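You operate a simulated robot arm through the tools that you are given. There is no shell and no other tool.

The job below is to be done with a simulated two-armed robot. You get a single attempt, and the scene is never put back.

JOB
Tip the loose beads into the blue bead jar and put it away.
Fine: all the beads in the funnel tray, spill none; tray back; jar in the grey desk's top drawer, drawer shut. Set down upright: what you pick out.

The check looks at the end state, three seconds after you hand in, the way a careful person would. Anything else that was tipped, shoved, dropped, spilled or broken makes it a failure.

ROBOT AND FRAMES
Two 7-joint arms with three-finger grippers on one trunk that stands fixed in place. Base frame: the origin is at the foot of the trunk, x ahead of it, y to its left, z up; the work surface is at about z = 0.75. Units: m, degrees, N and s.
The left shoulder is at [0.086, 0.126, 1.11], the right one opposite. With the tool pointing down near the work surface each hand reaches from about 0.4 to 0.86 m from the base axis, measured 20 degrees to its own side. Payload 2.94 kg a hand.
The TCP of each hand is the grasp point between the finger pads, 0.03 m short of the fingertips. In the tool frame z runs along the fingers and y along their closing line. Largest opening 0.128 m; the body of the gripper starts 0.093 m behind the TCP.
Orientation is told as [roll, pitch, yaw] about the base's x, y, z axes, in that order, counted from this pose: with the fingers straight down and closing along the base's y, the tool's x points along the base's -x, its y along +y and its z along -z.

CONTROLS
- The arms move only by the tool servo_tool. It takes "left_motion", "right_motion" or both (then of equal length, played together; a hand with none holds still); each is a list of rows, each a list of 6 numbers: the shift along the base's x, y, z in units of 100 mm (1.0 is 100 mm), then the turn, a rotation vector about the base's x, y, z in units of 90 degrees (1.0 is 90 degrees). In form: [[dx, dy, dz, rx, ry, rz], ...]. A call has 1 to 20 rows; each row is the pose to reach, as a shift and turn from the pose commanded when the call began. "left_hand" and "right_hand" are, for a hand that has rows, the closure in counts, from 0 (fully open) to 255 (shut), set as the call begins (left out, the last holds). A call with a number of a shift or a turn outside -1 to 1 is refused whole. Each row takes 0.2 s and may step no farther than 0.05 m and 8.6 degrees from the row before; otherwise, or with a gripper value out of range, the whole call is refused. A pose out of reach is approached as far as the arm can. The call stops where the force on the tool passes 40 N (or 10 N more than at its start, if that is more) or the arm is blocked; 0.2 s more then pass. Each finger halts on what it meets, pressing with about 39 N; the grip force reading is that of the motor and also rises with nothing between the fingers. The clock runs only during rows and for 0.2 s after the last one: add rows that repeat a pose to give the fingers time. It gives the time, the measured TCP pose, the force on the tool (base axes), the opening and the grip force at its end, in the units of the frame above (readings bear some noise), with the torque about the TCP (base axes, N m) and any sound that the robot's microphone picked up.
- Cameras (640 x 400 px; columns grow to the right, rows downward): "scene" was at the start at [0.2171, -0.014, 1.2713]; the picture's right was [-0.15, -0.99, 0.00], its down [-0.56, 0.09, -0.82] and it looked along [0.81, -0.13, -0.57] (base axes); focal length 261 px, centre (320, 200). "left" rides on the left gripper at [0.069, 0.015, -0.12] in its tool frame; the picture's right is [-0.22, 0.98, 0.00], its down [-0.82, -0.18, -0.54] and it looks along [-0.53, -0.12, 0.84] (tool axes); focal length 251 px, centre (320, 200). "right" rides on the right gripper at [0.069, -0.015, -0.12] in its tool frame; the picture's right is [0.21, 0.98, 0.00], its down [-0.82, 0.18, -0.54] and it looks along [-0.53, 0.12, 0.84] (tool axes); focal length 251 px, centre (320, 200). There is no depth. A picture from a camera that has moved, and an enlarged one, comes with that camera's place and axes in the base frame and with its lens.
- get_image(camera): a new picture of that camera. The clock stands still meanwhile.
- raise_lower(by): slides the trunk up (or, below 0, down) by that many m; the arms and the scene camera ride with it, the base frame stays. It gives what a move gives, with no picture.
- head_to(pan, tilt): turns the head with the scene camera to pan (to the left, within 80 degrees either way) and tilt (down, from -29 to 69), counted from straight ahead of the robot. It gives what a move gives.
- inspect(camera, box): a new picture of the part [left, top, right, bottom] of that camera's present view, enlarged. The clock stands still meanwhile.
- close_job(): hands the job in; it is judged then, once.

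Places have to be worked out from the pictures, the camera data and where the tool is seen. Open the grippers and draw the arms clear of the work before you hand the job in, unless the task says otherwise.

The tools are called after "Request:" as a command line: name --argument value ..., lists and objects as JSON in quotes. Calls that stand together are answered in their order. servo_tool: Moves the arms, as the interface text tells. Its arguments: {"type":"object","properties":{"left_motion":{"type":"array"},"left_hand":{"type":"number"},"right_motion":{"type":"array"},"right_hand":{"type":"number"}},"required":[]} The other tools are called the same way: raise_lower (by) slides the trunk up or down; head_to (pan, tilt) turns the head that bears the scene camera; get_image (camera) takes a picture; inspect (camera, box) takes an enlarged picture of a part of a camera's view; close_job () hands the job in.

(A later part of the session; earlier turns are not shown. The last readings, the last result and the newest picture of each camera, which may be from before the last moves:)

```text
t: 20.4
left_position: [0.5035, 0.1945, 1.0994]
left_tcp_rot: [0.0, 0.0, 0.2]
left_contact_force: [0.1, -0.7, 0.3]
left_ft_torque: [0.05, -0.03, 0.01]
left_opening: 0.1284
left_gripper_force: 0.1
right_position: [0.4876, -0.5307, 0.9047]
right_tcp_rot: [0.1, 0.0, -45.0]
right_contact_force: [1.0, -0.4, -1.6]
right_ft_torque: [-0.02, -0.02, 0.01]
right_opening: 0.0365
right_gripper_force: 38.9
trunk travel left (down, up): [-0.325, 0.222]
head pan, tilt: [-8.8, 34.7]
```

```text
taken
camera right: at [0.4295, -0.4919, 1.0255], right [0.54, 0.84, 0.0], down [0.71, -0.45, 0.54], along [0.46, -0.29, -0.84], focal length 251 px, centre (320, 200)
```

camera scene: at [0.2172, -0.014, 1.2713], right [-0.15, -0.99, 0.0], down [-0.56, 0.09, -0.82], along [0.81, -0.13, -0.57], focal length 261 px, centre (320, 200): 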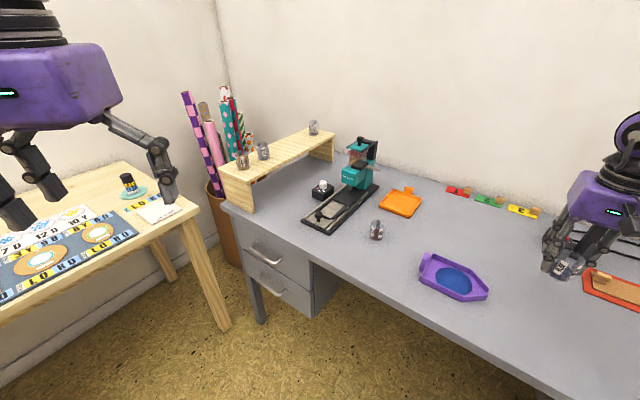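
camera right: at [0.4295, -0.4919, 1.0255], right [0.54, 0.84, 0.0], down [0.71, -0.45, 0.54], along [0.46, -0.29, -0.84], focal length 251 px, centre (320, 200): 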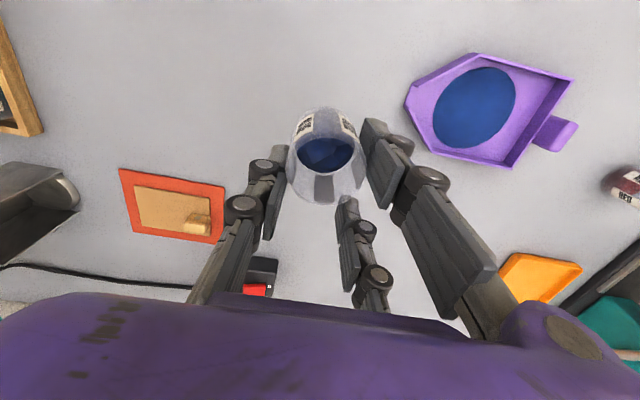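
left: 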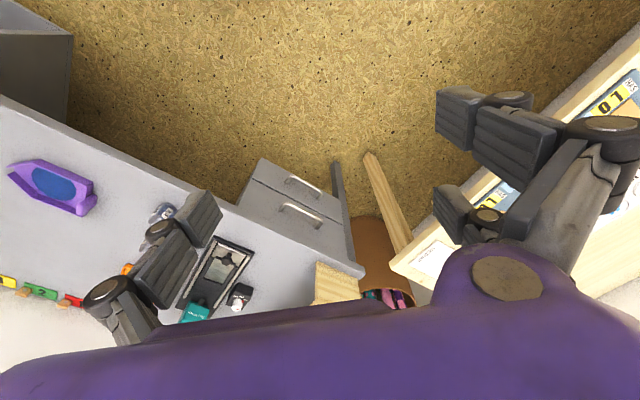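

The landing spot is clear: the red board is 0.15 m away and the tray over 0.08 m away. I'll lower the jar to where it sat when gripped (TCP z≈0.790).

Request:
servo_tool --right_motion '[[0, 0, -0.25, 0, 0, 0], [0, 0, -0.5, 0, 0, 0], [0, 0, -0.75, 0, 0, 0], [0, 0, -0.92, 0, 0, 0], [0, 0, -1.0, 0, 0, 0]]'

Request:
servo_tool --right_motion '[[0, 0, -0.06, 0, 0, 0], [0, 0, -0.1, 0, 0, 0], [0, 0, -0.13, 0, 0, 0], [0, 0, -0.13, 0, 0, 0]]'

Request:
inspect --camera "scene" --box '[510, 210, 630, 330]'

```text
t: 21.6
left_position: [0.5042, 0.1955, 1.0992]
left_tcp_rot: [0.1, 0.1, 0.2]
left_contact_force: [-0.1, 0.9, 0.0]
left_ft_torque: [0.06, -0.03, -0.02]
left_opening: 0.1281
left_gripper_force: 0.1
right_position: [0.4891, -0.5303, 0.8035]
right_tcp_rot: [0.0, -0.1, -45.0]
right_contact_force: [-0.2, 1.0, -0.8]
right_ft_torque: [0.0, -0.01, -0.01]
right_opening: 0.0363
right_gripper_force: 38.9
trunk travel left (down, up): [-0.325, 0.222]
head pan, tilt: [-8.8, 34.7]
```

```text
t: 22.6
left_position: [0.5053, 0.1947, 1.0996]
left_tcp_rot: [0.0, 0.0, 0.2]
left_contact_force: [-0.4, -0.5, 0.0]
left_ft_torque: [0.02, -0.02, 0.02]
left_opening: 0.128
left_gripper_force: 0.3
right_position: [0.4889, -0.5298, 0.7919]
right_tcp_rot: [0.2, -0.1, -44.9]
right_contact_force: [-0.1, -0.5, -0.8]
right_ft_torque: [0.0, -0.01, -0.02]
right_opening: 0.0365
right_gripper_force: 39.1
trunk travel left (down, up): [-0.325, 0.222]
head pan, tilt: [-8.8, 34.7]
```

```text
3.33 times, centred on (570, 270) of scene
camera zoom: at [0.2171, -0.014, 1.2713], right [-0.15, -0.99, 0.0], down [-0.56, 0.09, -0.82], along [0.81, -0.13, -0.57], focal length 870 px, centre (-513, -33)
```

zoom: 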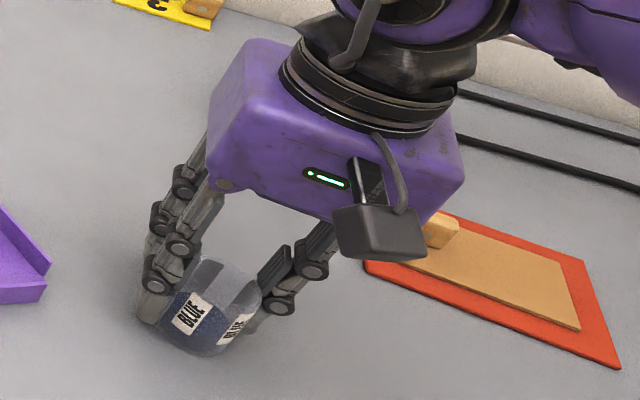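

No clear support force yet; I'll ease down another couple of millimetres until the desk takes the weight.

Request:
servo_tool --right_motion '[[0, 0, -0.01, 0, 0, 0], [0, 0, -0.02, 0, 0, 0], [0, 0, -0.02, 0, 0, 0]]'

```text
t: 23.4
left_position: [0.5037, 0.195, 1.0983]
left_tcp_rot: [0.0, -0.1, 0.1]
left_contact_force: [1.0, -0.2, 0.1]
left_ft_torque: [-0.03, 0.03, 0.0]
left_opening: 0.1279
left_gripper_force: 0.0
right_position: [0.4895, -0.5297, 0.7895]
right_tcp_rot: [0.1, -0.2, -45.0]
right_contact_force: [0.3, -3.0, 11.2]
right_ft_torque: [0.0, 0.14, 0.0]
right_opening: 0.0365
right_gripper_force: 39.3
trunk travel left (down, up): [-0.325, 0.222]
head pan, tilt: [-8.8, 34.7]
```

The desk is now pushing back (11 N). I'll release the jar with a modest opening and check.

Request:
servo_tool --right_motion '[[0, 0, 0.01, 0, 0, 0], [0, 0, 0.01, 0, 0, 0], [0, 0, 0.01, 0, 0, 0]]' --right_hand 140

Request:
get_image --camera "right"

```text
t: 24.2
left_position: [0.5048, 0.195, 1.0981]
left_tcp_rot: [0.1, 0.1, 0.1]
left_contact_force: [0.2, 0.0, 0.1]
left_ft_torque: [0.01, 0.0, 0.03]
left_opening: 0.1279
left_gripper_force: 0.1
right_position: [0.4885, -0.5295, 0.7904]
right_tcp_rot: [0.1, 0.0, -45.0]
right_contact_force: [-0.3, -0.2, -0.8]
right_ft_torque: [0.04, -0.04, -0.03]
right_opening: 0.0578
right_gripper_force: 0.1
trunk travel left (down, up): [-0.325, 0.222]
head pan, tilt: [-8.8, 34.7]
```

```text
taken
camera right: at [0.4293, -0.491, 0.9108], right [0.54, 0.84, 0.0], down [0.71, -0.45, 0.54], along [0.46, -0.29, -0.84], focal length 251 px, centre (320, 200)
```

right: 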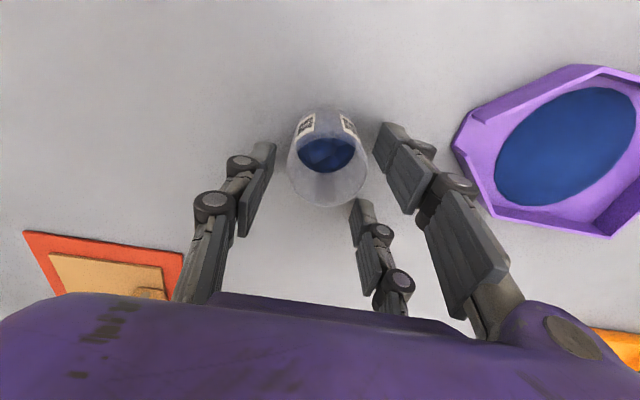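

The jar stands free at about (0.476, -0.517). I'll raise the hand clear, then turn it to yaw +135° so the finger pair can sit inside the tray's back wall with the single finger outside on the handle slab.

Request:
servo_tool --right_motion '[[0, 0, 0.3, 0, 0, 0], [0, 0, 0.6, 0, 0, 0], [0, 0, 0.9, 0, 0, 0], [0, 0, 1.0, 0, 0, 0]]'

Request:
servo_tool --right_motion '[[0.1, 0.1, 0.3, 0, 0, 0.09], [0.2, 0.2, 0.6, 0, 0, 0.18], [0.3, 0.3, 0.9, 0, 0, 0.27], [0.4, 0.4, 1.0, 0, 0, 0.36], [0.5, 0.5, 1.0, 0, 0, 0.45], [0.6, 0.6, 1.0, 0, 0, 0.54], [0.7, 0.7, 1.0, 0, 0, 0.63], [0.8, 0.8, 1.0, 0, 0, 0.72], [0.9, 0.9, 1.0, 0, 0, 0.81], [1.0, 1.0, 1.0, 0, 0, 0.9], [1.0, 1.0, 1.0, 0, 0, 0.98]]' --right_hand 0

Request:
servo_tool --right_motion '[[0.02, 0.05, 0, 0, 0, 0.09], [0.04, 0.1, 0, 0, 0, 0.18], [0.06, 0.15, 0, 0, 0, 0.27], [0.08, 0.2, 0, 0, 0, 0.36], [0.1, 0.25, 0, 0, 0, 0.45], [0.12, 0.3, 0, 0, 0, 0.54], [0.14, 0.35, 0, 0, 0, 0.63], [0.16, 0.4, 0, 0, 0, 0.72], [0.18, 0.45, 0, 0, 0, 0.81], [0.2, 0.5, 0, 0, 0, 0.9], [0.2, 0.5, 0, 0, 0, 0.98], [0.2, 0.5, 0, 0, 0, 0.98]]'

Request:
get_image --camera "scene"

Request:
get_image --camera "right"

```text
t: 25.2
left_position: [0.5042, 0.195, 1.0988]
left_tcp_rot: [0.0, -0.1, 0.2]
left_contact_force: [-0.3, 0.7, 0.1]
left_ft_torque: [0.04, 0.02, 0.01]
left_opening: 0.1277
left_gripper_force: 0.2
right_position: [0.4886, -0.5289, 0.89]
right_tcp_rot: [0.1, 0.0, -45.0]
right_contact_force: [-0.3, 0.0, 0.6]
right_ft_torque: [0.0, 0.01, -0.01]
right_opening: 0.0577
right_gripper_force: 0.1
trunk travel left (down, up): [-0.325, 0.222]
head pan, tilt: [-8.8, 34.7]
```

```text
t: 27.6
left_position: [0.5032, 0.1961, 1.0988]
left_tcp_rot: [-0.1, -0.1, 0.1]
left_contact_force: [-1.0, 0.8, -0.3]
left_ft_torque: [-0.06, -0.03, -0.01]
left_opening: 0.1282
left_gripper_force: 0.1
right_position: [0.5261, -0.2966, 1.0621]
right_tcp_rot: [-0.7, 0.0, 41.3]
right_contact_force: [-1.9, 0.9, -1.5]
right_ft_torque: [-0.11, -0.01, 0.01]
right_opening: 0.1277
right_gripper_force: 0.2
right hand out of reach, approached as far as the arm can: row 7, 8, 9, 10, 11
trunk travel left (down, up): [-0.325, 0.222]
head pan, tilt: [-8.8, 34.7]
```

```text
t: 30.2
left_position: [0.5041, 0.1943, 1.0993]
left_tcp_rot: [0.0, 0.0, 0.0]
left_contact_force: [0.0, 0.1, -0.1]
left_ft_torque: [0.03, 0.02, -0.01]
left_opening: 0.128
left_gripper_force: 0.0
right_position: [0.2663, -0.0558, 1.0787]
right_tcp_rot: [0.0, 0.0, 131.4]
right_contact_force: [0.1, -0.5, 0.4]
right_ft_torque: [0.01, 0.05, 0.01]
right_opening: 0.1279
right_gripper_force: 0.0
right hand out of reach, approached as far as the arm can: row 1, 2, 3, 4, 5, 6, 7, 8, 9, 10, 11, 12
trunk travel left (down, up): [-0.325, 0.222]
head pan, tilt: [-8.8, 34.7]
```

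```text
taken
camera scene: at [0.2174, -0.0144, 1.2713], right [-0.15, -0.99, 0.0], down [-0.56, 0.09, -0.82], along [0.81, -0.13, -0.57], focal length 261 px, centre (320, 200)
```

scene: 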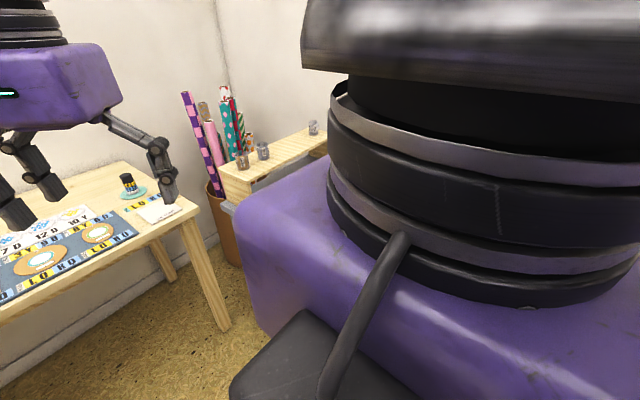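

```text
taken
camera right: at [0.3248, -0.0964, 1.2009], right [-0.59, -0.81, 0.0], down [-0.68, 0.5, 0.54], along [-0.44, 0.32, -0.84], focal length 251 px, centre (320, 200)
```

right: 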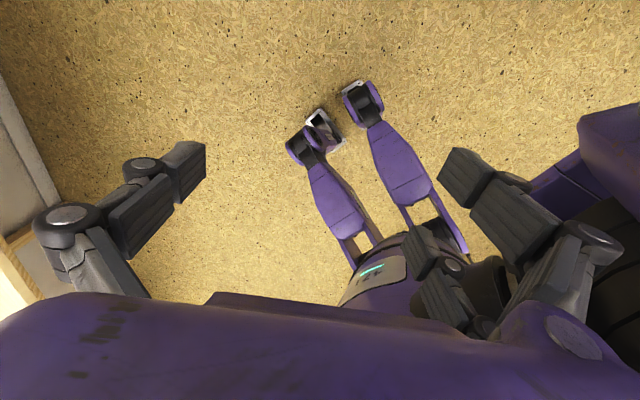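

Yaw +135° is out of reach and the arm folded back toward the trunk (touching nothing). I'll retrace the same rotation to bring the hand back out.

Request:
servo_tool --right_motion '[[-0.02, -0.05, 0, 0, 0, -0.09], [-0.04, -0.1, 0, 0, 0, -0.18], [-0.06, -0.15, 0, 0, 0, -0.27], [-0.08, -0.2, 0, 0, 0, -0.36], [-0.1, -0.25, 0, 0, 0, -0.45], [-0.12, -0.3, 0, 0, 0, -0.54], [-0.14, -0.35, 0, 0, 0, -0.63], [-0.16, -0.4, 0, 0, 0, -0.72], [-0.18, -0.45, 0, 0, 0, -0.81], [-0.2, -0.5, 0, 0, 0, -0.9], [-0.2, -0.5, 0, 0, 0, -0.98]]'

```text
t: 30.8
left_position: [0.5039, 0.1957, 1.098]
left_tcp_rot: [-0.1, 0.1, 0.1]
left_contact_force: [0.1, -0.8, 0.5]
left_ft_torque: [-0.07, 0.01, -0.03]
left_opening: 0.128
left_gripper_force: 0.0
right_position: [0.2542, -0.0551, 1.0938]
right_tcp_rot: [3.3, -0.5, 119.4]
right_contact_force: [3.8, -1.4, -2.6]
right_ft_torque: [0.0, 0.18, 0.17]
right_opening: 0.126
right_gripper_force: 0.1
right hand out of reach, approached as far as the arm can: row 2
trunk travel left (down, up): [-0.325, 0.222]
head pan, tilt: [-8.8, 34.7]
stopped in row 2 (right hand): the force on the tool passed its limit at 142 N (the readings are from after the stop); the commanded pose is now the measured one
```

It bumped its own body (142 N) while re-folding; the commanded pose is now the measured one. I'll back straight out forward and to the right in small steps.

Request:
servo_tool --right_motion '[[0.1, -0.05, 0, 0, 0, 0], [0.2, -0.1, 0, 0, 0, 0], [0.3, -0.15, 0, 0, 0, 0]]'

Request:
get_image --camera "right"

Request:
get_image --camera "left"

```text
t: 31.6
left_position: [0.5038, 0.1946, 1.0993]
left_tcp_rot: [0.0, -0.1, 0.0]
left_contact_force: [-0.2, 0.3, -0.7]
left_ft_torque: [0.03, 0.03, 0.0]
left_opening: 0.1282
left_gripper_force: 0.0
right_position: [0.2833, -0.0714, 1.0939]
right_tcp_rot: [2.9, -0.9, 119.7]
right_contact_force: [-1.1, -0.5, -0.7]
right_ft_torque: [-0.03, -0.01, -0.01]
right_opening: 0.128
right_gripper_force: 0.1
trunk travel left (down, up): [-0.325, 0.222]
head pan, tilt: [-8.8, 34.7]
```

```text
taken
camera right: at [0.3374, -0.1197, 1.2135], right [-0.74, -0.67, 0.05], down [-0.54, 0.63, 0.56], along [-0.41, 0.39, -0.83], focal length 251 px, centre (320, 200)
```

right: 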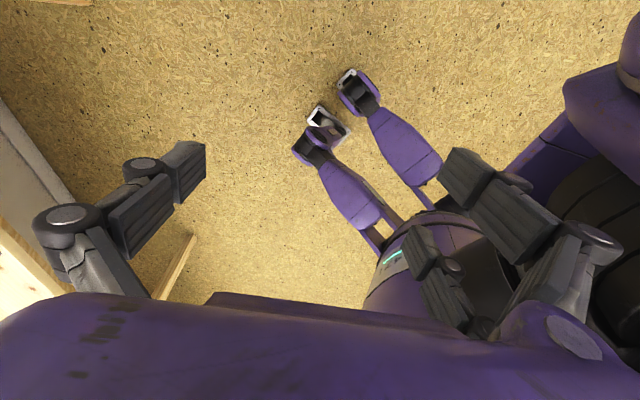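

```text
taken
camera left: at [0.4337, 0.2084, 1.2181], right [0.21, 0.98, 0.0], down [0.82, -0.18, 0.54], along [0.53, -0.12, -0.84], focal length 251 px, centre (320, 200)
```

left: 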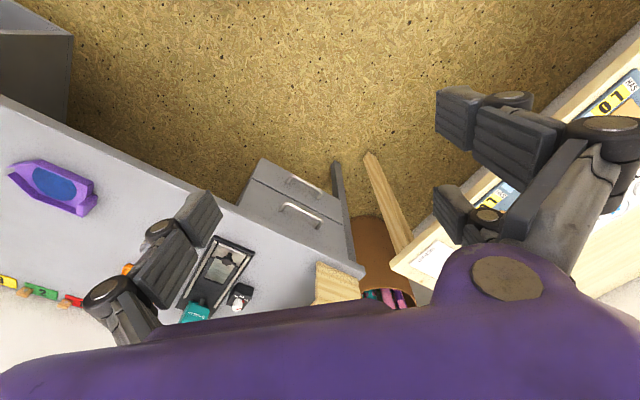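

Free motion again. I'll unwind the yaw gradually while moving outward and slightly up, in a short call first.

Request:
servo_tool --right_motion '[[0.1, -0.05, 0.05, 0, 0, -0.07], [0.2, -0.1, 0.1, 0, 0, -0.14], [0.3, -0.15, 0.1, 0, 0, -0.21], [0.4, -0.2, 0.1, 0, 0, -0.28]]'

```text
t: 32.6
left_position: [0.5047, 0.1941, 1.0987]
left_tcp_rot: [0.1, -0.1, 0.0]
left_contact_force: [0.4, -0.3, 0.0]
left_ft_torque: [0.0, -0.02, -0.01]
left_opening: 0.1279
left_gripper_force: 0.0
right_position: [0.323, -0.0892, 1.1033]
right_tcp_rot: [3.2, -0.8, 94.4]
right_contact_force: [0.3, 0.1, -0.5]
right_ft_torque: [0.0, 0.0, -0.03]
right_opening: 0.1283
right_gripper_force: 0.1
trunk travel left (down, up): [-0.325, 0.222]
head pan, tilt: [-8.8, 34.7]
```

Good, unwinding cleanly. Continuing outward toward (0.45, -0.30) with yaw going to about 0.

Request:
servo_tool --right_motion '[[0.1, -0.1, 0, 0, 0, -0.09], [0.2, -0.2, 0, 0, 0, -0.18], [0.3, -0.3, 0, 0, 0, -0.27], [0.4, -0.4, 0, 0, 0, -0.36], [0.5, -0.5, 0, 0, 0, -0.45], [0.6, -0.6, 0, 0, 0, -0.54]]'

Request:
servo_tool --right_motion '[[0.1, -0.15, 0, 0, 0, -0.09], [0.2, -0.3, 0, 0, 0, -0.18], [0.3, -0.45, 0, 0, 0, -0.27], [0.4, -0.6, 0, 0, 0, -0.36], [0.5, -0.8, 0, 0, 0, -0.45], [0.6, -1.0, 0, 0, 0, -0.53]]'

Request:
get_image --camera "scene"

```text
t: 34.0
left_position: [0.5043, 0.1948, 1.0989]
left_tcp_rot: [-0.1, 0.1, 0.1]
left_contact_force: [0.2, -0.8, 0.5]
left_ft_torque: [0.0, -0.04, -0.01]
left_opening: 0.128
left_gripper_force: 0.1
right_position: [0.3809, -0.1503, 1.1057]
right_tcp_rot: [3.0, -0.8, 45.8]
right_contact_force: [-0.4, 0.4, -0.6]
right_ft_torque: [0.01, 0.0, 0.0]
right_opening: 0.128
right_gripper_force: 0.0
trunk travel left (down, up): [-0.325, 0.222]
head pan, tilt: [-8.8, 34.7]
```

```text
t: 35.4
left_position: [0.5041, 0.1941, 1.0985]
left_tcp_rot: [0.0, 0.0, -0.1]
left_contact_force: [-0.8, -0.3, 0.5]
left_ft_torque: [0.01, 0.01, 0.0]
left_opening: 0.1278
left_gripper_force: 0.0
right_position: [0.4419, -0.2503, 1.1035]
right_tcp_rot: [3.0, -0.8, -1.9]
right_contact_force: [0.2, 0.2, -0.1]
right_ft_torque: [0.01, -0.01, -0.02]
right_opening: 0.128
right_gripper_force: 0.1
trunk travel left (down, up): [-0.325, 0.222]
head pan, tilt: [-8.8, 34.7]
```

```text
taken
camera scene: at [0.217, -0.0144, 1.2713], right [-0.15, -0.99, 0.0], down [-0.56, 0.09, -0.82], along [0.81, -0.13, -0.57], focal length 261 px, centre (320, 200)
```

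scene: 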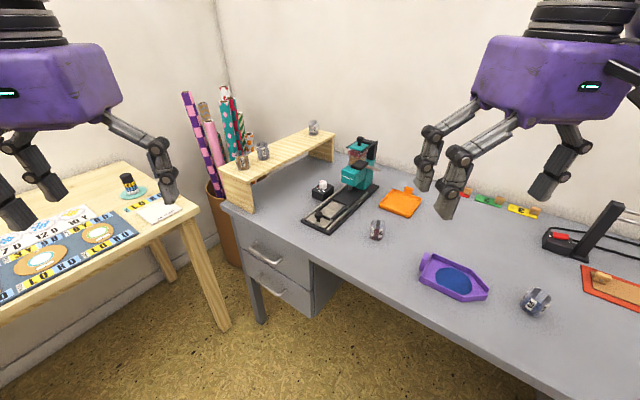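

All objects are undisturbed. I'll remove the small residual tilt, return to yaw -45° and, before touching the tray, dry-run the pouring tilt in free air to see if it is reachable.

Request:
servo_tool --right_motion '[[0.1, -0.1, -0.1, -0.033, 0.009, 0], [0.3, -0.3, -0.2, -0.033, 0.009, 0], [0.5, -0.5, -0.2, -0.033, 0.009, 0]]'

Request:
servo_tool --right_motion '[[0.15, -0.2, -0.1, 0, 0, -0.08], [0.3, -0.4, -0.2, 0, 0, -0.16], [0.45, -0.6, -0.3, 0, 0, -0.24], [0.6, -0.8, -0.4, 0, 0, -0.32], [0.75, -1.0, -0.5, 0, 0, -0.4], [0.81, -1.0, -0.6, 0, 0, -0.479], [0.81, -1.0, -0.6, 0, 0, -0.479]]'

```text
t: 36.2
left_position: [0.5056, 0.1961, 1.099]
left_tcp_rot: [0.0, 0.0, 0.0]
left_contact_force: [-0.4, 0.2, -0.2]
left_ft_torque: [-0.01, -0.01, 0.04]
left_opening: 0.1279
left_gripper_force: 0.0
right_position: [0.4925, -0.3001, 1.0839]
right_tcp_rot: [0.0, -0.1, -1.7]
right_contact_force: [1.0, -0.9, 0.1]
right_ft_torque: [0.01, 0.03, -0.02]
right_opening: 0.1279
right_gripper_force: 0.1
trunk travel left (down, up): [-0.325, 0.222]
head pan, tilt: [-8.8, 34.7]
```

```text
t: 37.8
left_position: [0.5038, 0.1942, 1.0988]
left_tcp_rot: [0.0, -0.1, 0.0]
left_contact_force: [0.7, -0.5, 0.1]
left_ft_torque: [-0.05, 0.01, 0.03]
left_opening: 0.1281
left_gripper_force: 0.0
right_position: [0.5715, -0.3989, 1.0243]
right_tcp_rot: [0.1, 0.0, -45.0]
right_contact_force: [-0.3, -0.2, -0.2]
right_ft_torque: [0.0, 0.04, 0.02]
right_opening: 0.1279
right_gripper_force: 0.1
trunk travel left (down, up): [-0.325, 0.222]
head pan, tilt: [-8.8, 34.7]
```

Dry-running the tilt about the (0.707, -0.707, 0) axis, up to 64°, staying high.

Request:
servo_tool --right_motion '[[-0.08, -0.1, 0, 0.0629, -0.0629, 0], [-0.16, -0.2, 0, 0.1257, -0.1257, 0], [-0.24, -0.3, 0, 0.1886, -0.1886, 0], [-0.32, -0.4, 0, 0.2514, -0.2514, 0], [-0.4, -0.5, 0, 0.3143, -0.3143, 0], [-0.48, -0.6, 0, 0.3771, -0.3771, 0], [-0.56, -0.7, 0, 0.44, -0.44, 0], [-0.64, -0.8, 0, 0.5028, -0.5028, 0]]'

Request:
get_image --camera "scene"

Request:
get_image --camera "right"

```text
t: 39.6
left_position: [0.5035, 0.1945, 1.1006]
left_tcp_rot: [0.0, -0.1, 0.0]
left_contact_force: [0.0, -0.9, 0.0]
left_ft_torque: [0.07, -0.01, 0.03]
left_opening: 0.128
left_gripper_force: 0.1
right_position: [0.5079, -0.4801, 1.025]
right_tcp_rot: [63.9, 0.0, -45.0]
right_contact_force: [3.4, 2.2, 5.5]
right_ft_torque: [-0.41, 0.43, 0.09]
right_opening: 0.128
right_gripper_force: 0.1
trunk travel left (down, up): [-0.325, 0.222]
head pan, tilt: [-8.8, 34.7]
```

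```text
taken
camera scene: at [0.2163, -0.015, 1.2716], right [-0.15, -0.99, 0.0], down [-0.56, 0.09, -0.82], along [0.81, -0.13, -0.57], focal length 261 px, centre (320, 200)
```

scene: 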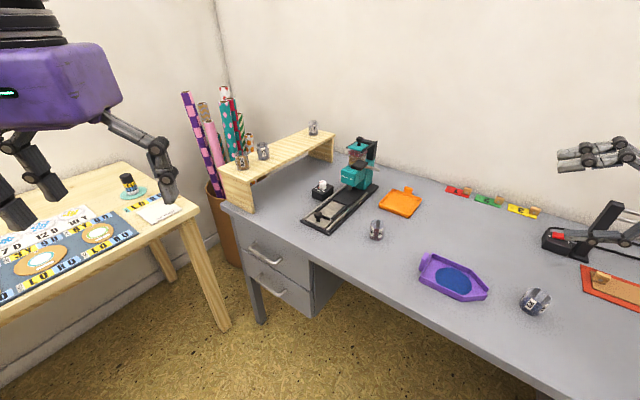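

```text
taken
camera right: at [0.3791, -0.511, 1.064], right [0.15, 0.46, 0.88], down [0.29, -0.87, 0.4], along [0.94, 0.2, -0.27], focal length 251 px, centre (320, 200)
```

right: 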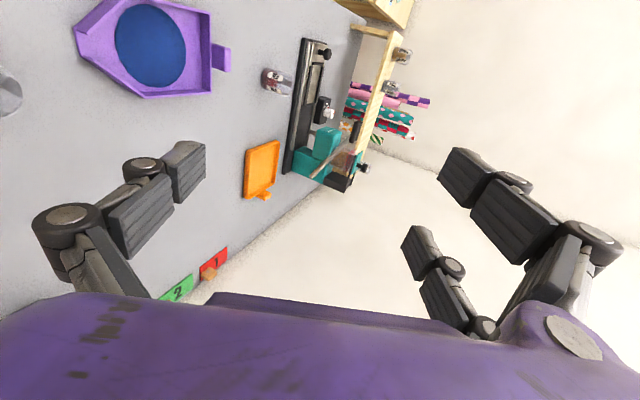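

The full 64° tilt is reachable. I'll retrace to level and then go above the tray's back wall: the single finger will go just inside the wall, and the pair will straddle the slab outside.

Request:
servo_tool --right_motion '[[0.08, 0.1, 0, -0.0629, 0.0629, 0], [0.16, 0.2, 0, -0.1257, 0.1257, 0], [0.24, 0.3, 0, -0.1886, 0.1886, 0], [0.32, 0.4, 0, -0.2514, 0.2514, 0], [0.4, 0.5, 0, -0.3143, 0.3143, 0], [0.48, 0.6, 0, -0.3771, 0.3771, 0], [0.56, 0.7, 0, -0.44, 0.44, 0], [0.64, 0.8, 0, -0.5028, 0.5028, 0], [0.64, 0.8, 0, -0.5028, 0.5028, 0]]'

Request:
servo_tool --right_motion '[[0.2, 0.2, -0.2, 0, 0, 0], [0.4, 0.4, -0.4, 0, 0, 0], [0.48, 0.57, -0.7, 0, 0, 0], [0.48, 0.57, -1.0, 0, 0, 0], [0.48, 0.57, -1.0, 0, 0, 0]]' --right_hand 120

Request:
get_image --camera "right"

Request:
inspect --camera "right" --box '[210, 130, 370, 230]'

```text
t: 41.6
left_position: [0.5036, 0.1943, 1.0991]
left_tcp_rot: [0.0, 0.0, 0.0]
left_contact_force: [0.4, 0.2, 0.5]
left_ft_torque: [0.03, -0.05, -0.01]
left_opening: 0.128
left_gripper_force: 0.1
right_position: [0.5719, -0.3996, 1.0246]
right_tcp_rot: [0.0, -0.2, -44.9]
right_contact_force: [-0.7, -0.9, 0.3]
right_ft_torque: [0.01, 0.0, 0.04]
right_opening: 0.1279
right_gripper_force: 0.1
trunk travel left (down, up): [-0.325, 0.222]
head pan, tilt: [-8.8, 34.7]
```

```text
t: 42.8
left_position: [0.504, 0.1952, 1.099]
left_tcp_rot: [0.0, 0.0, 0.1]
left_contact_force: [0.3, 0.7, 0.2]
left_ft_torque: [0.05, 0.01, -0.01]
left_opening: 0.1281
left_gripper_force: 0.0
right_position: [0.6215, -0.3409, 0.927]
right_tcp_rot: [0.0, -0.1, -44.9]
right_contact_force: [-0.7, -0.1, -0.1]
right_ft_torque: [0.03, -0.01, 0.02]
right_opening: 0.0677
right_gripper_force: 0.1
trunk travel left (down, up): [-0.325, 0.222]
head pan, tilt: [-8.8, 34.7]
```

```text
taken
camera right: at [0.5621, -0.3022, 1.0475], right [0.54, 0.84, 0.0], down [0.71, -0.45, 0.54], along [0.46, -0.29, -0.84], focal length 251 px, centre (320, 200)
```

right: 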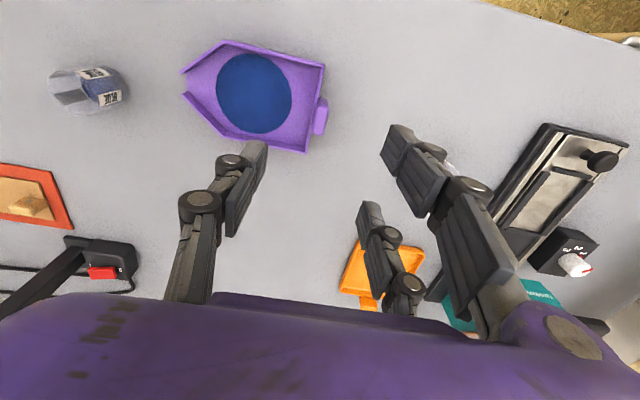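

```text
4.00 times, centred on (290, 180) of right
camera zoom: at [0.5621, -0.3022, 1.0475], right [0.54, 0.84, 0.0], down [0.71, -0.45, 0.54], along [0.46, -0.29, -0.84], focal length 1006 px, centre (440, 280)
```

zoom: 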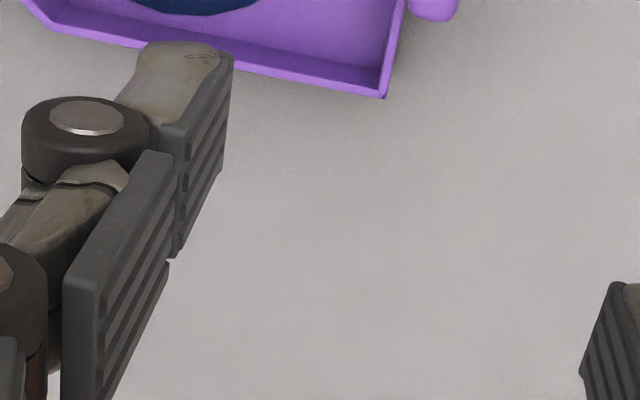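

Measuring the tray precisely from this viewpoint.

Request:
inspect --camera "right" --box '[250, 50, 346, 160]'

Request:
inspect --camera "right" --box '[40, 50, 140, 130]'

```text
3.64 times, centred on (298, 105) of right
camera zoom: at [0.5621, -0.3022, 1.0475], right [0.54, 0.84, 0.0], down [0.71, -0.45, 0.54], along [0.46, -0.29, -0.84], focal length 914 px, centre (400, 546)
```

zoom: 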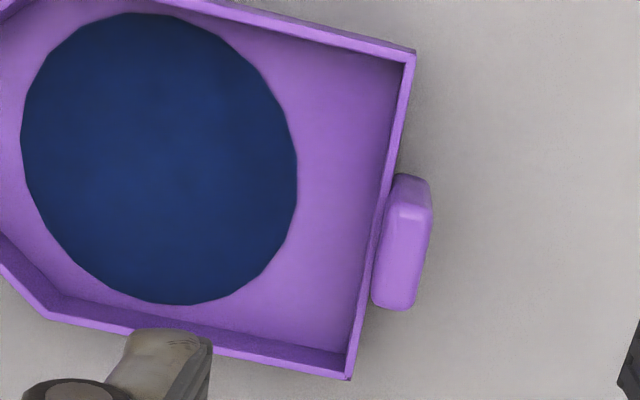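

```text
5.00 times, centred on (90, 90) of right
camera zoom: at [0.5621, -0.3022, 1.0475], right [0.54, 0.84, 0.0], down [0.71, -0.45, 0.54], along [0.46, -0.29, -0.84], focal length 1257 px, centre (1470, 750)
```

zoom: 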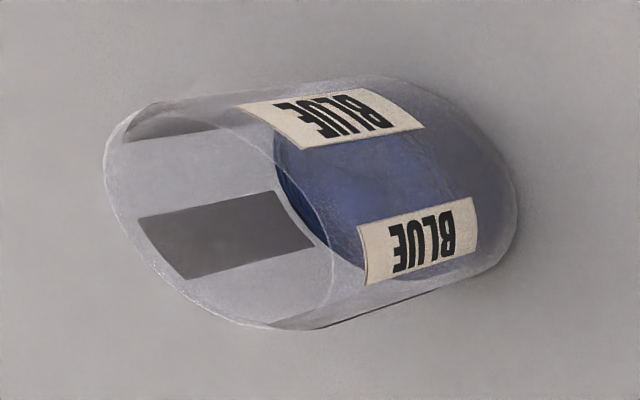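

The tray back wall is centred at (0.616, -0.3445), and the slab fits the 40 mm gap of the finger pair (pads at ±20–40 mm). I'll set the opening to 24 mm, centre just outside the wall, and descend to just above the handle to verify alignment.

Request:
servo_tool --right_motion '[[-0.01, 0, -0.3, 0, 0, 0], [-0.02, -0.004, -0.6, 0, 0, 0], [-0.02, -0.004, -0.92, 0, 0, 0], [-0.02, -0.004, -0.92, 0, 0, 0], [-0.02, -0.004, -0.92, 0, 0, 0]]' --right_hand 207

Request:
inspect --camera "right" --box '[200, 80, 440, 230]'

Request:
inspect --camera "scene" --box '[390, 200, 500, 310]'

```text
t: 44.0
left_position: [0.5042, 0.1945, 1.0979]
left_tcp_rot: [0.0, 0.0, 0.0]
left_contact_force: [-0.3, 0.1, 0.4]
left_ft_torque: [0.0, -0.01, -0.03]
left_opening: 0.128
left_gripper_force: 0.1
right_position: [0.6199, -0.3427, 0.8328]
right_tcp_rot: [0.1, -0.1, -44.8]
right_contact_force: [0.2, 0.6, 0.5]
right_ft_torque: [0.01, -0.01, 0.03]
right_opening: 0.024
right_gripper_force: 0.1
trunk travel left (down, up): [-0.325, 0.222]
head pan, tilt: [-8.8, 34.7]
```

```text
2.67 times, centred on (320, 155) of right
camera zoom: at [0.5608, -0.3033, 0.9536], right [0.54, 0.84, 0.0], down [0.71, -0.45, 0.54], along [0.46, -0.29, -0.84], focal length 670 px, centre (320, 320)
```

zoom: 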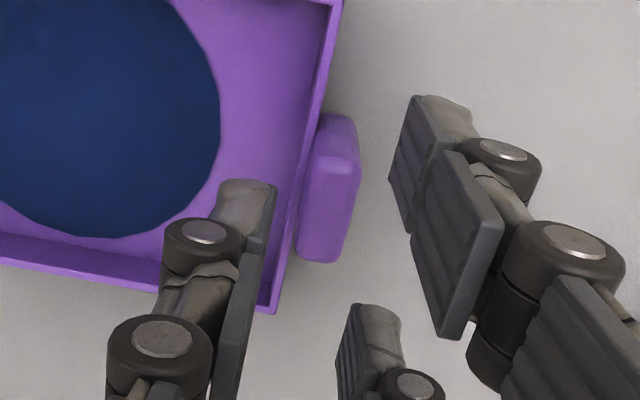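

```text
3.64 times, centred on (445, 255) of scene
camera zoom: at [0.2173, -0.0142, 1.2713], right [-0.15, -0.99, 0.0], down [-0.56, 0.09, -0.82], along [0.81, -0.13, -0.57], focal length 949 px, centre (-134, 0)
```

zoom: 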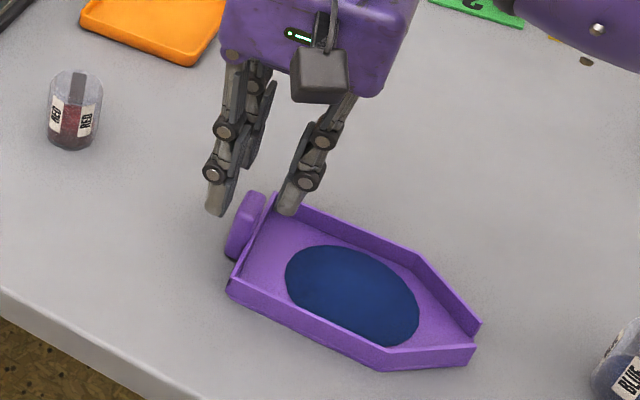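

Alignment is within about 1 mm: the single finger will clear the wall by ~4 mm on the inside and stay ~5 mm short of the beads. Descending, first to tips at z≈0.763.

Request:
servo_tool --right_motion '[[0, 0, -0.12, 0, 0, 0], [0, 0, -0.24, 0, 0, 0], [0, 0, -0.34, 0, 0, 0], [0, 0, -0.4, 0, 0, 0], [0, 0, -0.4, 0, 0, 0]]'

Request:
inspect --camera "right" --box '[200, 80, 440, 230]'

Request:
inspect --camera "scene" --box '[400, 230, 480, 300]'

```text
t: 45.2
left_position: [0.5034, 0.1947, 1.0991]
left_tcp_rot: [0.0, 0.1, 0.0]
left_contact_force: [0.5, 0.3, -0.3]
left_ft_torque: [0.0, 0.03, 0.01]
left_opening: 0.1279
left_gripper_force: 0.0
right_position: [0.6193, -0.3428, 0.7929]
right_tcp_rot: [0.0, -0.1, -44.8]
right_contact_force: [-0.2, -0.7, 0.1]
right_ft_torque: [0.02, 0.01, 0.03]
right_opening: 0.024
right_gripper_force: 0.1
trunk travel left (down, up): [-0.325, 0.222]
head pan, tilt: [-8.8, 34.7]
```

```text
2.67 times, centred on (320, 155) of right
camera zoom: at [0.5603, -0.3042, 0.9133], right [0.54, 0.84, 0.0], down [0.71, -0.45, 0.54], along [0.46, -0.29, -0.84], focal length 670 px, centre (320, 320)
```

zoom: 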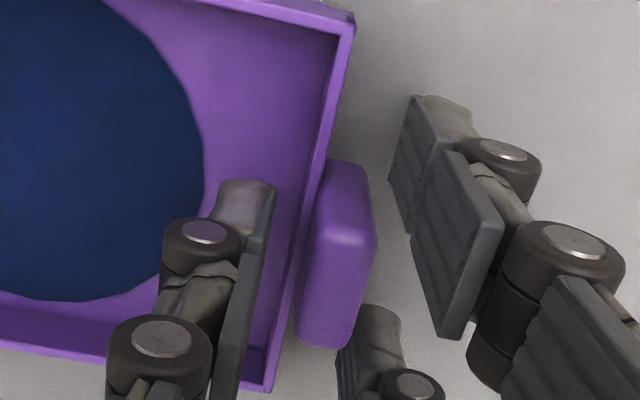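

```text
5.71 times, centred on (440, 265) of scene
camera zoom: at [0.217, -0.014, 1.2713], right [-0.15, -0.99, 0.0], down [-0.56, 0.09, -0.82], along [0.81, -0.13, -0.57], focal length 1491 px, centre (-366, -171)
```

zoom: 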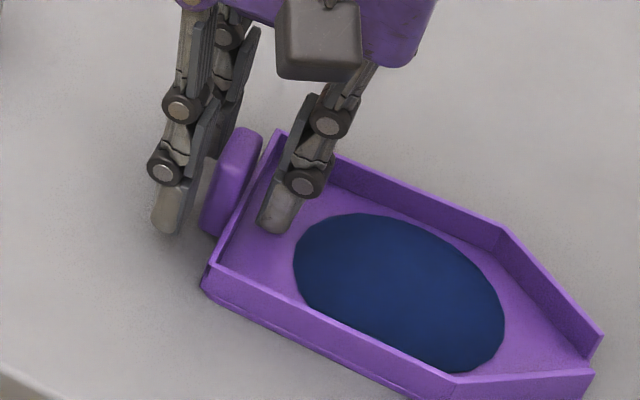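

The finger is inside the wall with clearance to the beads. I'll lower 4 mm more, shift about 1 mm in tool x, and close to 14 mm while re-centring on the wall.

Request:
servo_tool --right_motion '[[-0.01, 0.01, -0.02, 0, 0, 0], [-0.01, 0.01, -0.04, 0, 0, 0], [-0.01, 0.01, -0.04, 0, 0, 0]]'

Request:
servo_tool --right_motion '[[-0.02, -0.02, 0, 0, 0, 0], [-0.03, -0.03, 0, 0, 0, 0], [-0.03, -0.03, 0, 0, 0, 0]]' --right_hand 228

Request:
inspect --camera "right" --box '[200, 80, 440, 230]'

Request:
inspect --camera "scene" --box '[400, 230, 480, 300]'

```text
t: 46.0
left_position: [0.5043, 0.1947, 1.099]
left_tcp_rot: [0.0, 0.0, 0.0]
left_contact_force: [0.2, -0.3, 0.4]
left_ft_torque: [-0.02, 0.01, 0.01]
left_opening: 0.1282
left_gripper_force: 0.1
right_position: [0.6185, -0.3412, 0.7878]
right_tcp_rot: [0.1, -0.1, -45.0]
right_contact_force: [0.3, 0.2, -0.9]
right_ft_torque: [0.01, 0.02, 0.01]
right_opening: 0.0238
right_gripper_force: 0.1
trunk travel left (down, up): [-0.325, 0.222]
head pan, tilt: [-8.8, 34.7]
```

```text
t: 46.8
left_position: [0.5043, 0.1947, 1.0982]
left_tcp_rot: [0.0, 0.0, 0.1]
left_contact_force: [-0.2, 0.2, -0.1]
left_ft_torque: [0.0, 0.02, -0.01]
left_opening: 0.1282
left_gripper_force: 0.1
right_position: [0.6154, -0.3449, 0.7885]
right_tcp_rot: [0.1, 0.0, -44.9]
right_contact_force: [1.0, -0.3, -0.3]
right_ft_torque: [-0.03, 0.04, -0.03]
right_opening: 0.0137
right_gripper_force: 0.0
trunk travel left (down, up): [-0.325, 0.222]
head pan, tilt: [-8.8, 34.7]
```

```text
2.67 times, centred on (320, 155) of right
camera zoom: at [0.5565, -0.306, 0.9092], right [0.54, 0.84, 0.0], down [0.71, -0.45, 0.54], along [0.46, -0.29, -0.84], focal length 670 px, centre (320, 320)
```

zoom: 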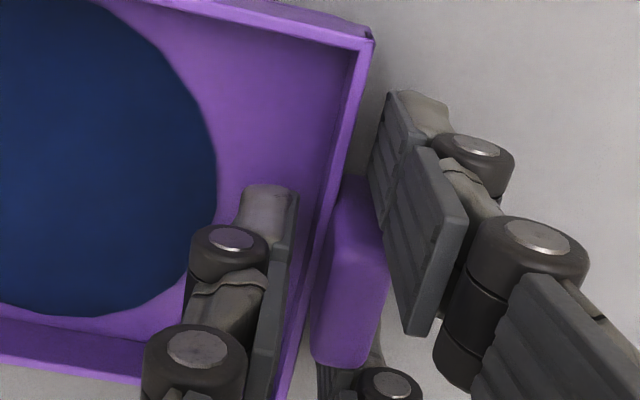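

```text
5.71 times, centred on (440, 265) of scene
camera zoom: at [0.2171, -0.0141, 1.2713], right [-0.15, -0.99, 0.0], down [-0.56, 0.09, -0.82], along [0.81, -0.13, -0.57], focal length 1491 px, centre (-366, -171)
```

zoom: 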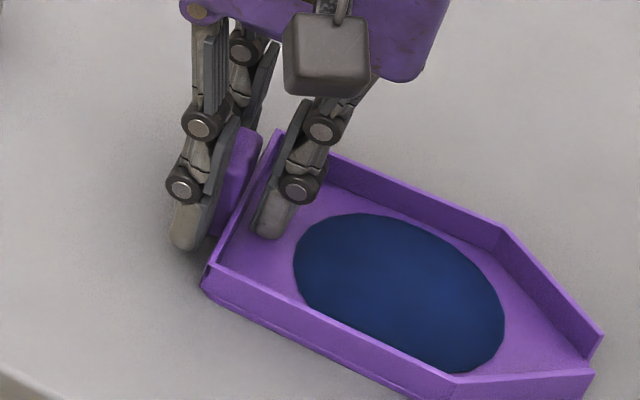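

The pair is straddling the slab and nothing has shifted. Closing fully on the back wall.

Request:
servo_tool --right_motion '[[-0.005, -0.005, 0, 0, 0, 0], [-0.005, -0.005, 0, 0, 0, 0], [-0.005, -0.005, 0, 0, 0, 0]]' --right_hand 255

Request:
inspect --camera "right" --box '[200, 80, 440, 230]'

Request:
inspect --camera "scene" --box '[400, 230, 480, 300]'

```text
t: 47.6
left_position: [0.5043, 0.195, 1.0991]
left_tcp_rot: [0.0, 0.0, -0.1]
left_contact_force: [0.6, -0.1, 0.1]
left_ft_torque: [0.0, -0.01, 0.0]
left_opening: 0.1281
left_gripper_force: 0.0
right_position: [0.6151, -0.3449, 0.7885]
right_tcp_rot: [0.1, -0.1, -44.8]
right_contact_force: [0.4, 0.3, 1.8]
right_ft_torque: [0.11, 0.06, -0.03]
right_opening: 0.006
right_gripper_force: 31.7
trunk travel left (down, up): [-0.325, 0.222]
head pan, tilt: [-8.8, 34.7]
```

```text
2.67 times, centred on (320, 155) of right
camera zoom: at [0.5566, -0.3062, 0.9092], right [0.54, 0.84, 0.0], down [0.71, -0.45, 0.54], along [0.46, -0.29, -0.84], focal length 670 px, centre (320, 320)
```

zoom: 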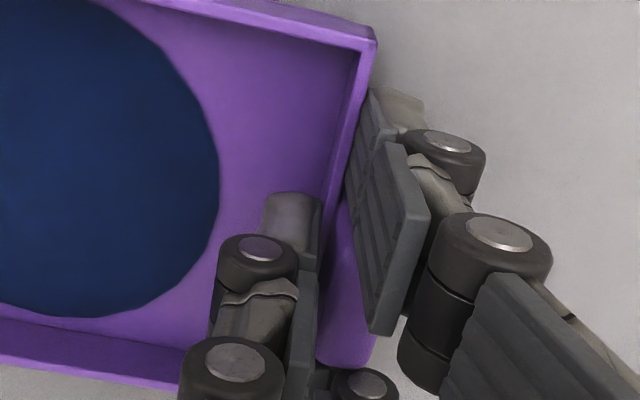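

```text
5.71 times, centred on (440, 265) of scene
camera zoom: at [0.217, -0.0139, 1.2714], right [-0.15, -0.99, 0.0], down [-0.56, 0.09, -0.82], along [0.81, -0.13, -0.57], focal length 1491 px, centre (-366, -171)
```

zoom: 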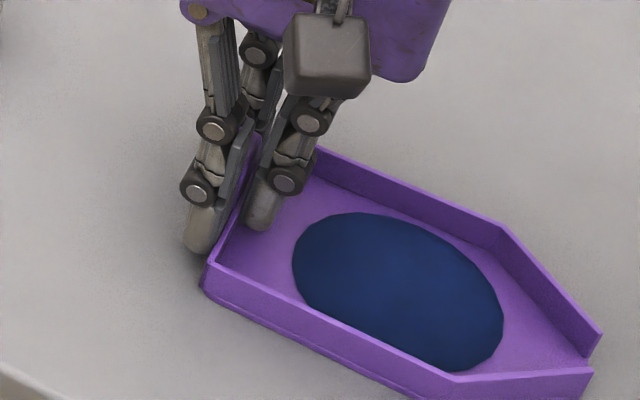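

Gripped at 6 mm with 32 N, the tray unmoved (grasp pose 0.615, -0.345, 0.7885, noted for its return). I'll hold a moment and then lift 15 mm slowly to test.

Request:
servo_tool --right_motion '[[0, 0, 0, 0, 0, 0], [0, 0, 0, 0, 0, 0], [0, 0, 0.03, 0, 0, 0], [0, 0, 0.06, 0, 0, 0], [0, 0, 0.1, 0, 0, 0], [0, 0, 0.15, 0, 0, 0], [0, 0, 0.15, 0, 0, 0]]'

Request:
get_image --camera "right"

Request:
inspect --camera "scene" --box '[400, 220, 500, 310]'

```text
t: 49.2
left_position: [0.5043, 0.195, 1.0985]
left_tcp_rot: [0.1, 0.0, -0.1]
left_contact_force: [-0.8, 0.7, 0.0]
left_ft_torque: [-0.01, 0.02, 0.02]
left_opening: 0.1281
left_gripper_force: 0.1
right_position: [0.6148, -0.3442, 0.8033]
right_tcp_rot: [0.0, -0.1, -45.0]
right_contact_force: [1.4, 0.6, -0.9]
right_ft_torque: [0.02, 0.01, 0.01]
right_opening: 0.0062
right_gripper_force: 31.9
trunk travel left (down, up): [-0.325, 0.222]
head pan, tilt: [-8.8, 34.7]
```

```text
taken
camera right: at [0.5559, -0.306, 0.9238], right [0.54, 0.84, 0.0], down [0.71, -0.45, 0.54], along [0.46, -0.29, -0.84], focal length 251 px, centre (320, 200)
```

right: 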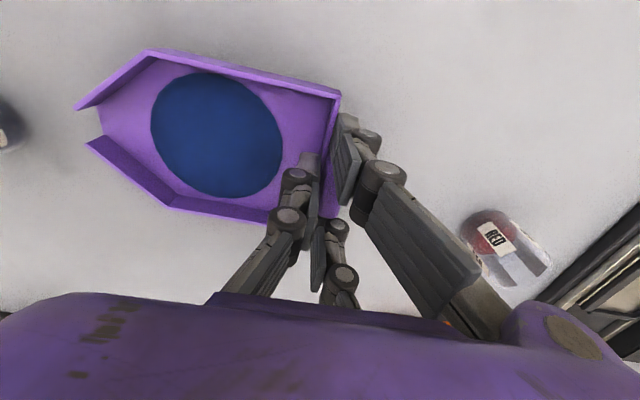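

```text
4.44 times, centred on (450, 265) of scene
camera zoom: at [0.2172, -0.0141, 1.2713], right [-0.15, -0.99, 0.0], down [-0.56, 0.09, -0.82], along [0.81, -0.13, -0.57], focal length 1160 px, centre (-258, -89)
```

zoom: 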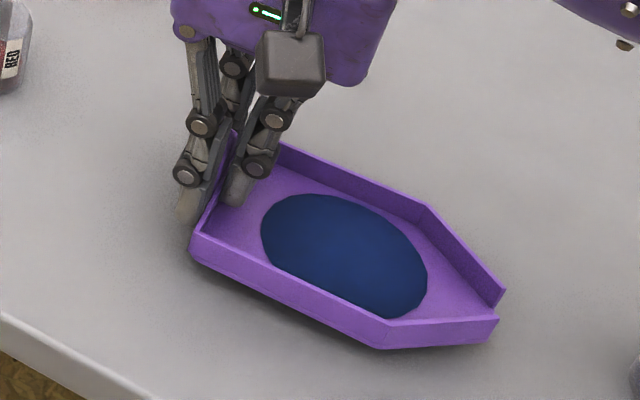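

The tray seems to be rising with the hand. I'll lift it further, watching that it stays level.

Request:
servo_tool --right_motion '[[0, 0, 0.1, 0, 0, 0], [0, 0, 0.2, 0, 0, 0], [0, 0, 0.3, 0, 0, 0], [0, 0, 0.4, 0, 0, 0], [0, 0, 0.4, 0, 0, 0]]'

Request:
get_image --camera "right"

Request:
inspect --camera "scene" --box '[390, 200, 550, 320]'

```text
t: 50.4
left_position: [0.5043, 0.1941, 1.0993]
left_tcp_rot: [0.0, 0.1, 0.0]
left_contact_force: [-0.5, 0.4, -0.6]
left_ft_torque: [0.02, 0.0, -0.01]
left_opening: 0.128
left_gripper_force: 0.0
right_position: [0.6136, -0.3446, 0.8431]
right_tcp_rot: [-0.1, -0.2, -44.9]
right_contact_force: [0.0, 0.1, -0.4]
right_ft_torque: [0.06, -0.06, 0.0]
right_opening: 0.0057
right_gripper_force: 31.2
trunk travel left (down, up): [-0.325, 0.222]
head pan, tilt: [-8.8, 34.7]
```

```text
taken
camera right: at [0.5552, -0.3061, 0.9637], right [0.54, 0.84, 0.0], down [0.71, -0.45, 0.54], along [0.46, -0.29, -0.84], focal length 251 px, centre (320, 200)
```

right: 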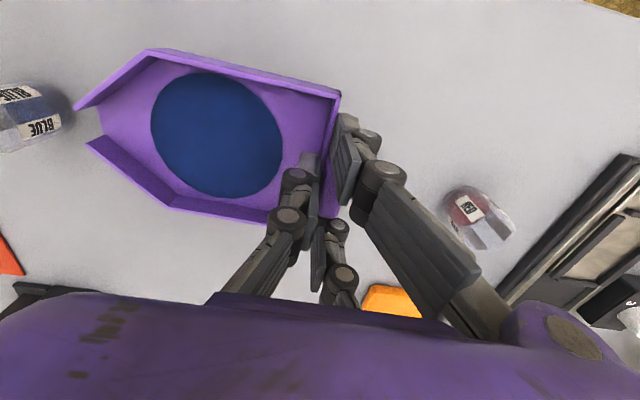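

```text
3.33 times, centred on (470, 260) of scene
camera zoom: at [0.2172, -0.0142, 1.2713], right [-0.15, -0.99, 0.0], down [-0.56, 0.09, -0.82], along [0.81, -0.13, -0.57], focal length 870 px, centre (-180, 0)
```

zoom: 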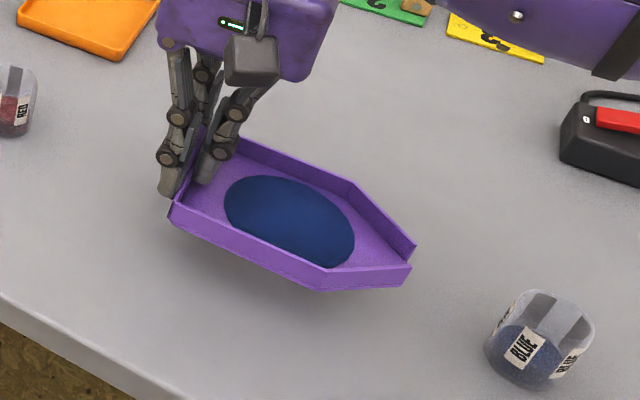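

The tray is rigidly held and level (identical in the hand camera between lifts). Before moving it over, I'll fix the jar's mouth position accurately.

Request:
inspect --camera "scene" --box '[510, 275, 574, 325]'

```text
8.00 times, centred on (542, 300) of scene
camera zoom: at [0.2172, -0.0142, 1.2713], right [-0.15, -0.99, 0.0], down [-0.56, 0.09, -0.82], along [0.81, -0.13, -0.57], focal length 2087 px, centre (-1456, -600)
```

zoom: 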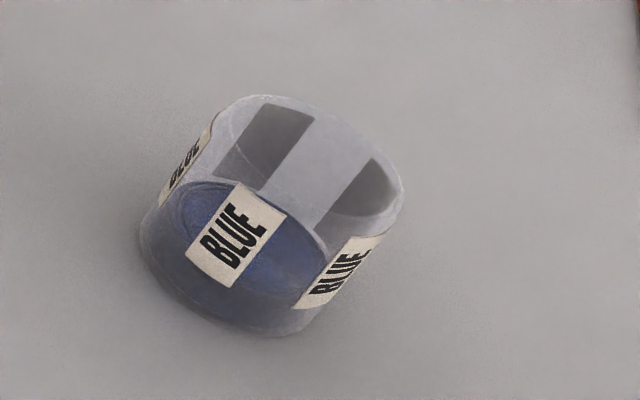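

The jar mouth centre is at about (0.476, -0.517) with its rim at z≈0.805. I'll carry the tray level and slowly so the spout tip comes over the mouth, staying about 25 mm above the rim for now.

Request:
servo_tool --right_motion '[[0, 0, 0.1, 0, 0, 0], [0, 0, 0.22, 0, 0, 0], [0, 0, 0.32, 0, 0, 0], [-0.05, -0.08, 0.35, 0, 0, 0], [-0.12, -0.22, 0.35, 0, 0, 0], [-0.2, -0.37, 0.35, 0, 0, 0], [-0.28, -0.52, 0.35, 0, 0, 0], [-0.35, -0.65, 0.35, 0, 0, 0], [-0.39, -0.73, 0.35, 0, 0, 0], [-0.39, -0.73, 0.35, 0, 0, 0]]'

Request:
get_image --camera "right"

Request:
inspect --camera "scene" --box '[430, 200, 590, 320]'

```text
t: 52.6
left_position: [0.5045, 0.1947, 1.098]
left_tcp_rot: [0.0, -0.1, 0.0]
left_contact_force: [-0.4, 0.1, 0.6]
left_ft_torque: [0.01, 0.0, 0.0]
left_opening: 0.1278
left_gripper_force: 0.1
right_position: [0.5761, -0.4186, 0.8785]
right_tcp_rot: [0.0, -0.1, -44.9]
right_contact_force: [0.6, -0.3, 0.2]
right_ft_torque: [0.04, -0.03, -0.02]
right_opening: 0.006
right_gripper_force: 31.2
trunk travel left (down, up): [-0.325, 0.222]
head pan, tilt: [-8.8, 34.7]
```

```text
taken
camera right: at [0.5167, -0.3796, 0.999], right [0.54, 0.84, 0.0], down [0.71, -0.45, 0.54], along [0.46, -0.29, -0.84], focal length 251 px, centre (320, 200)
```

right: 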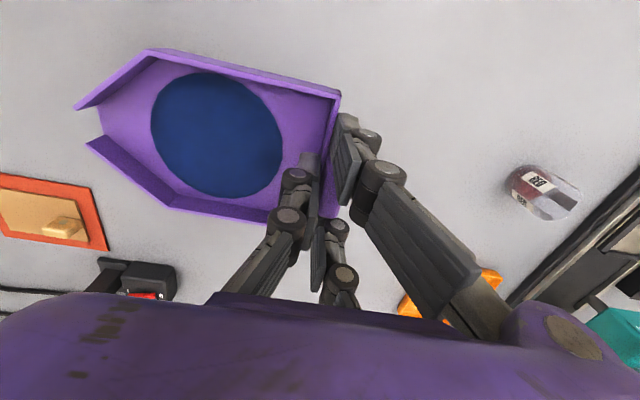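

```text
3.33 times, centred on (510, 260) of scene
camera zoom: at [0.2172, -0.0141, 1.2713], right [-0.15, -0.99, 0.0], down [-0.56, 0.09, -0.82], along [0.81, -0.13, -0.57], focal length 870 px, centre (-313, 0)
```

zoom: 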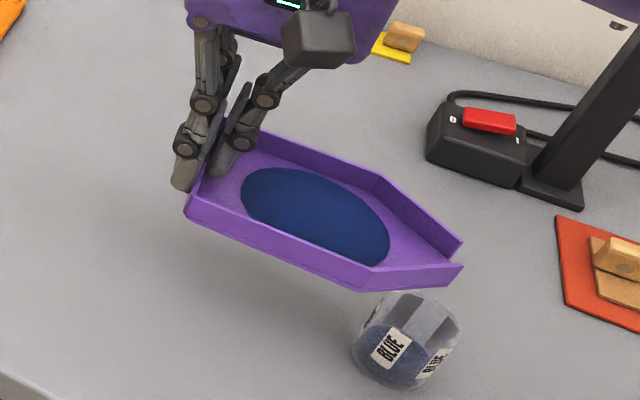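

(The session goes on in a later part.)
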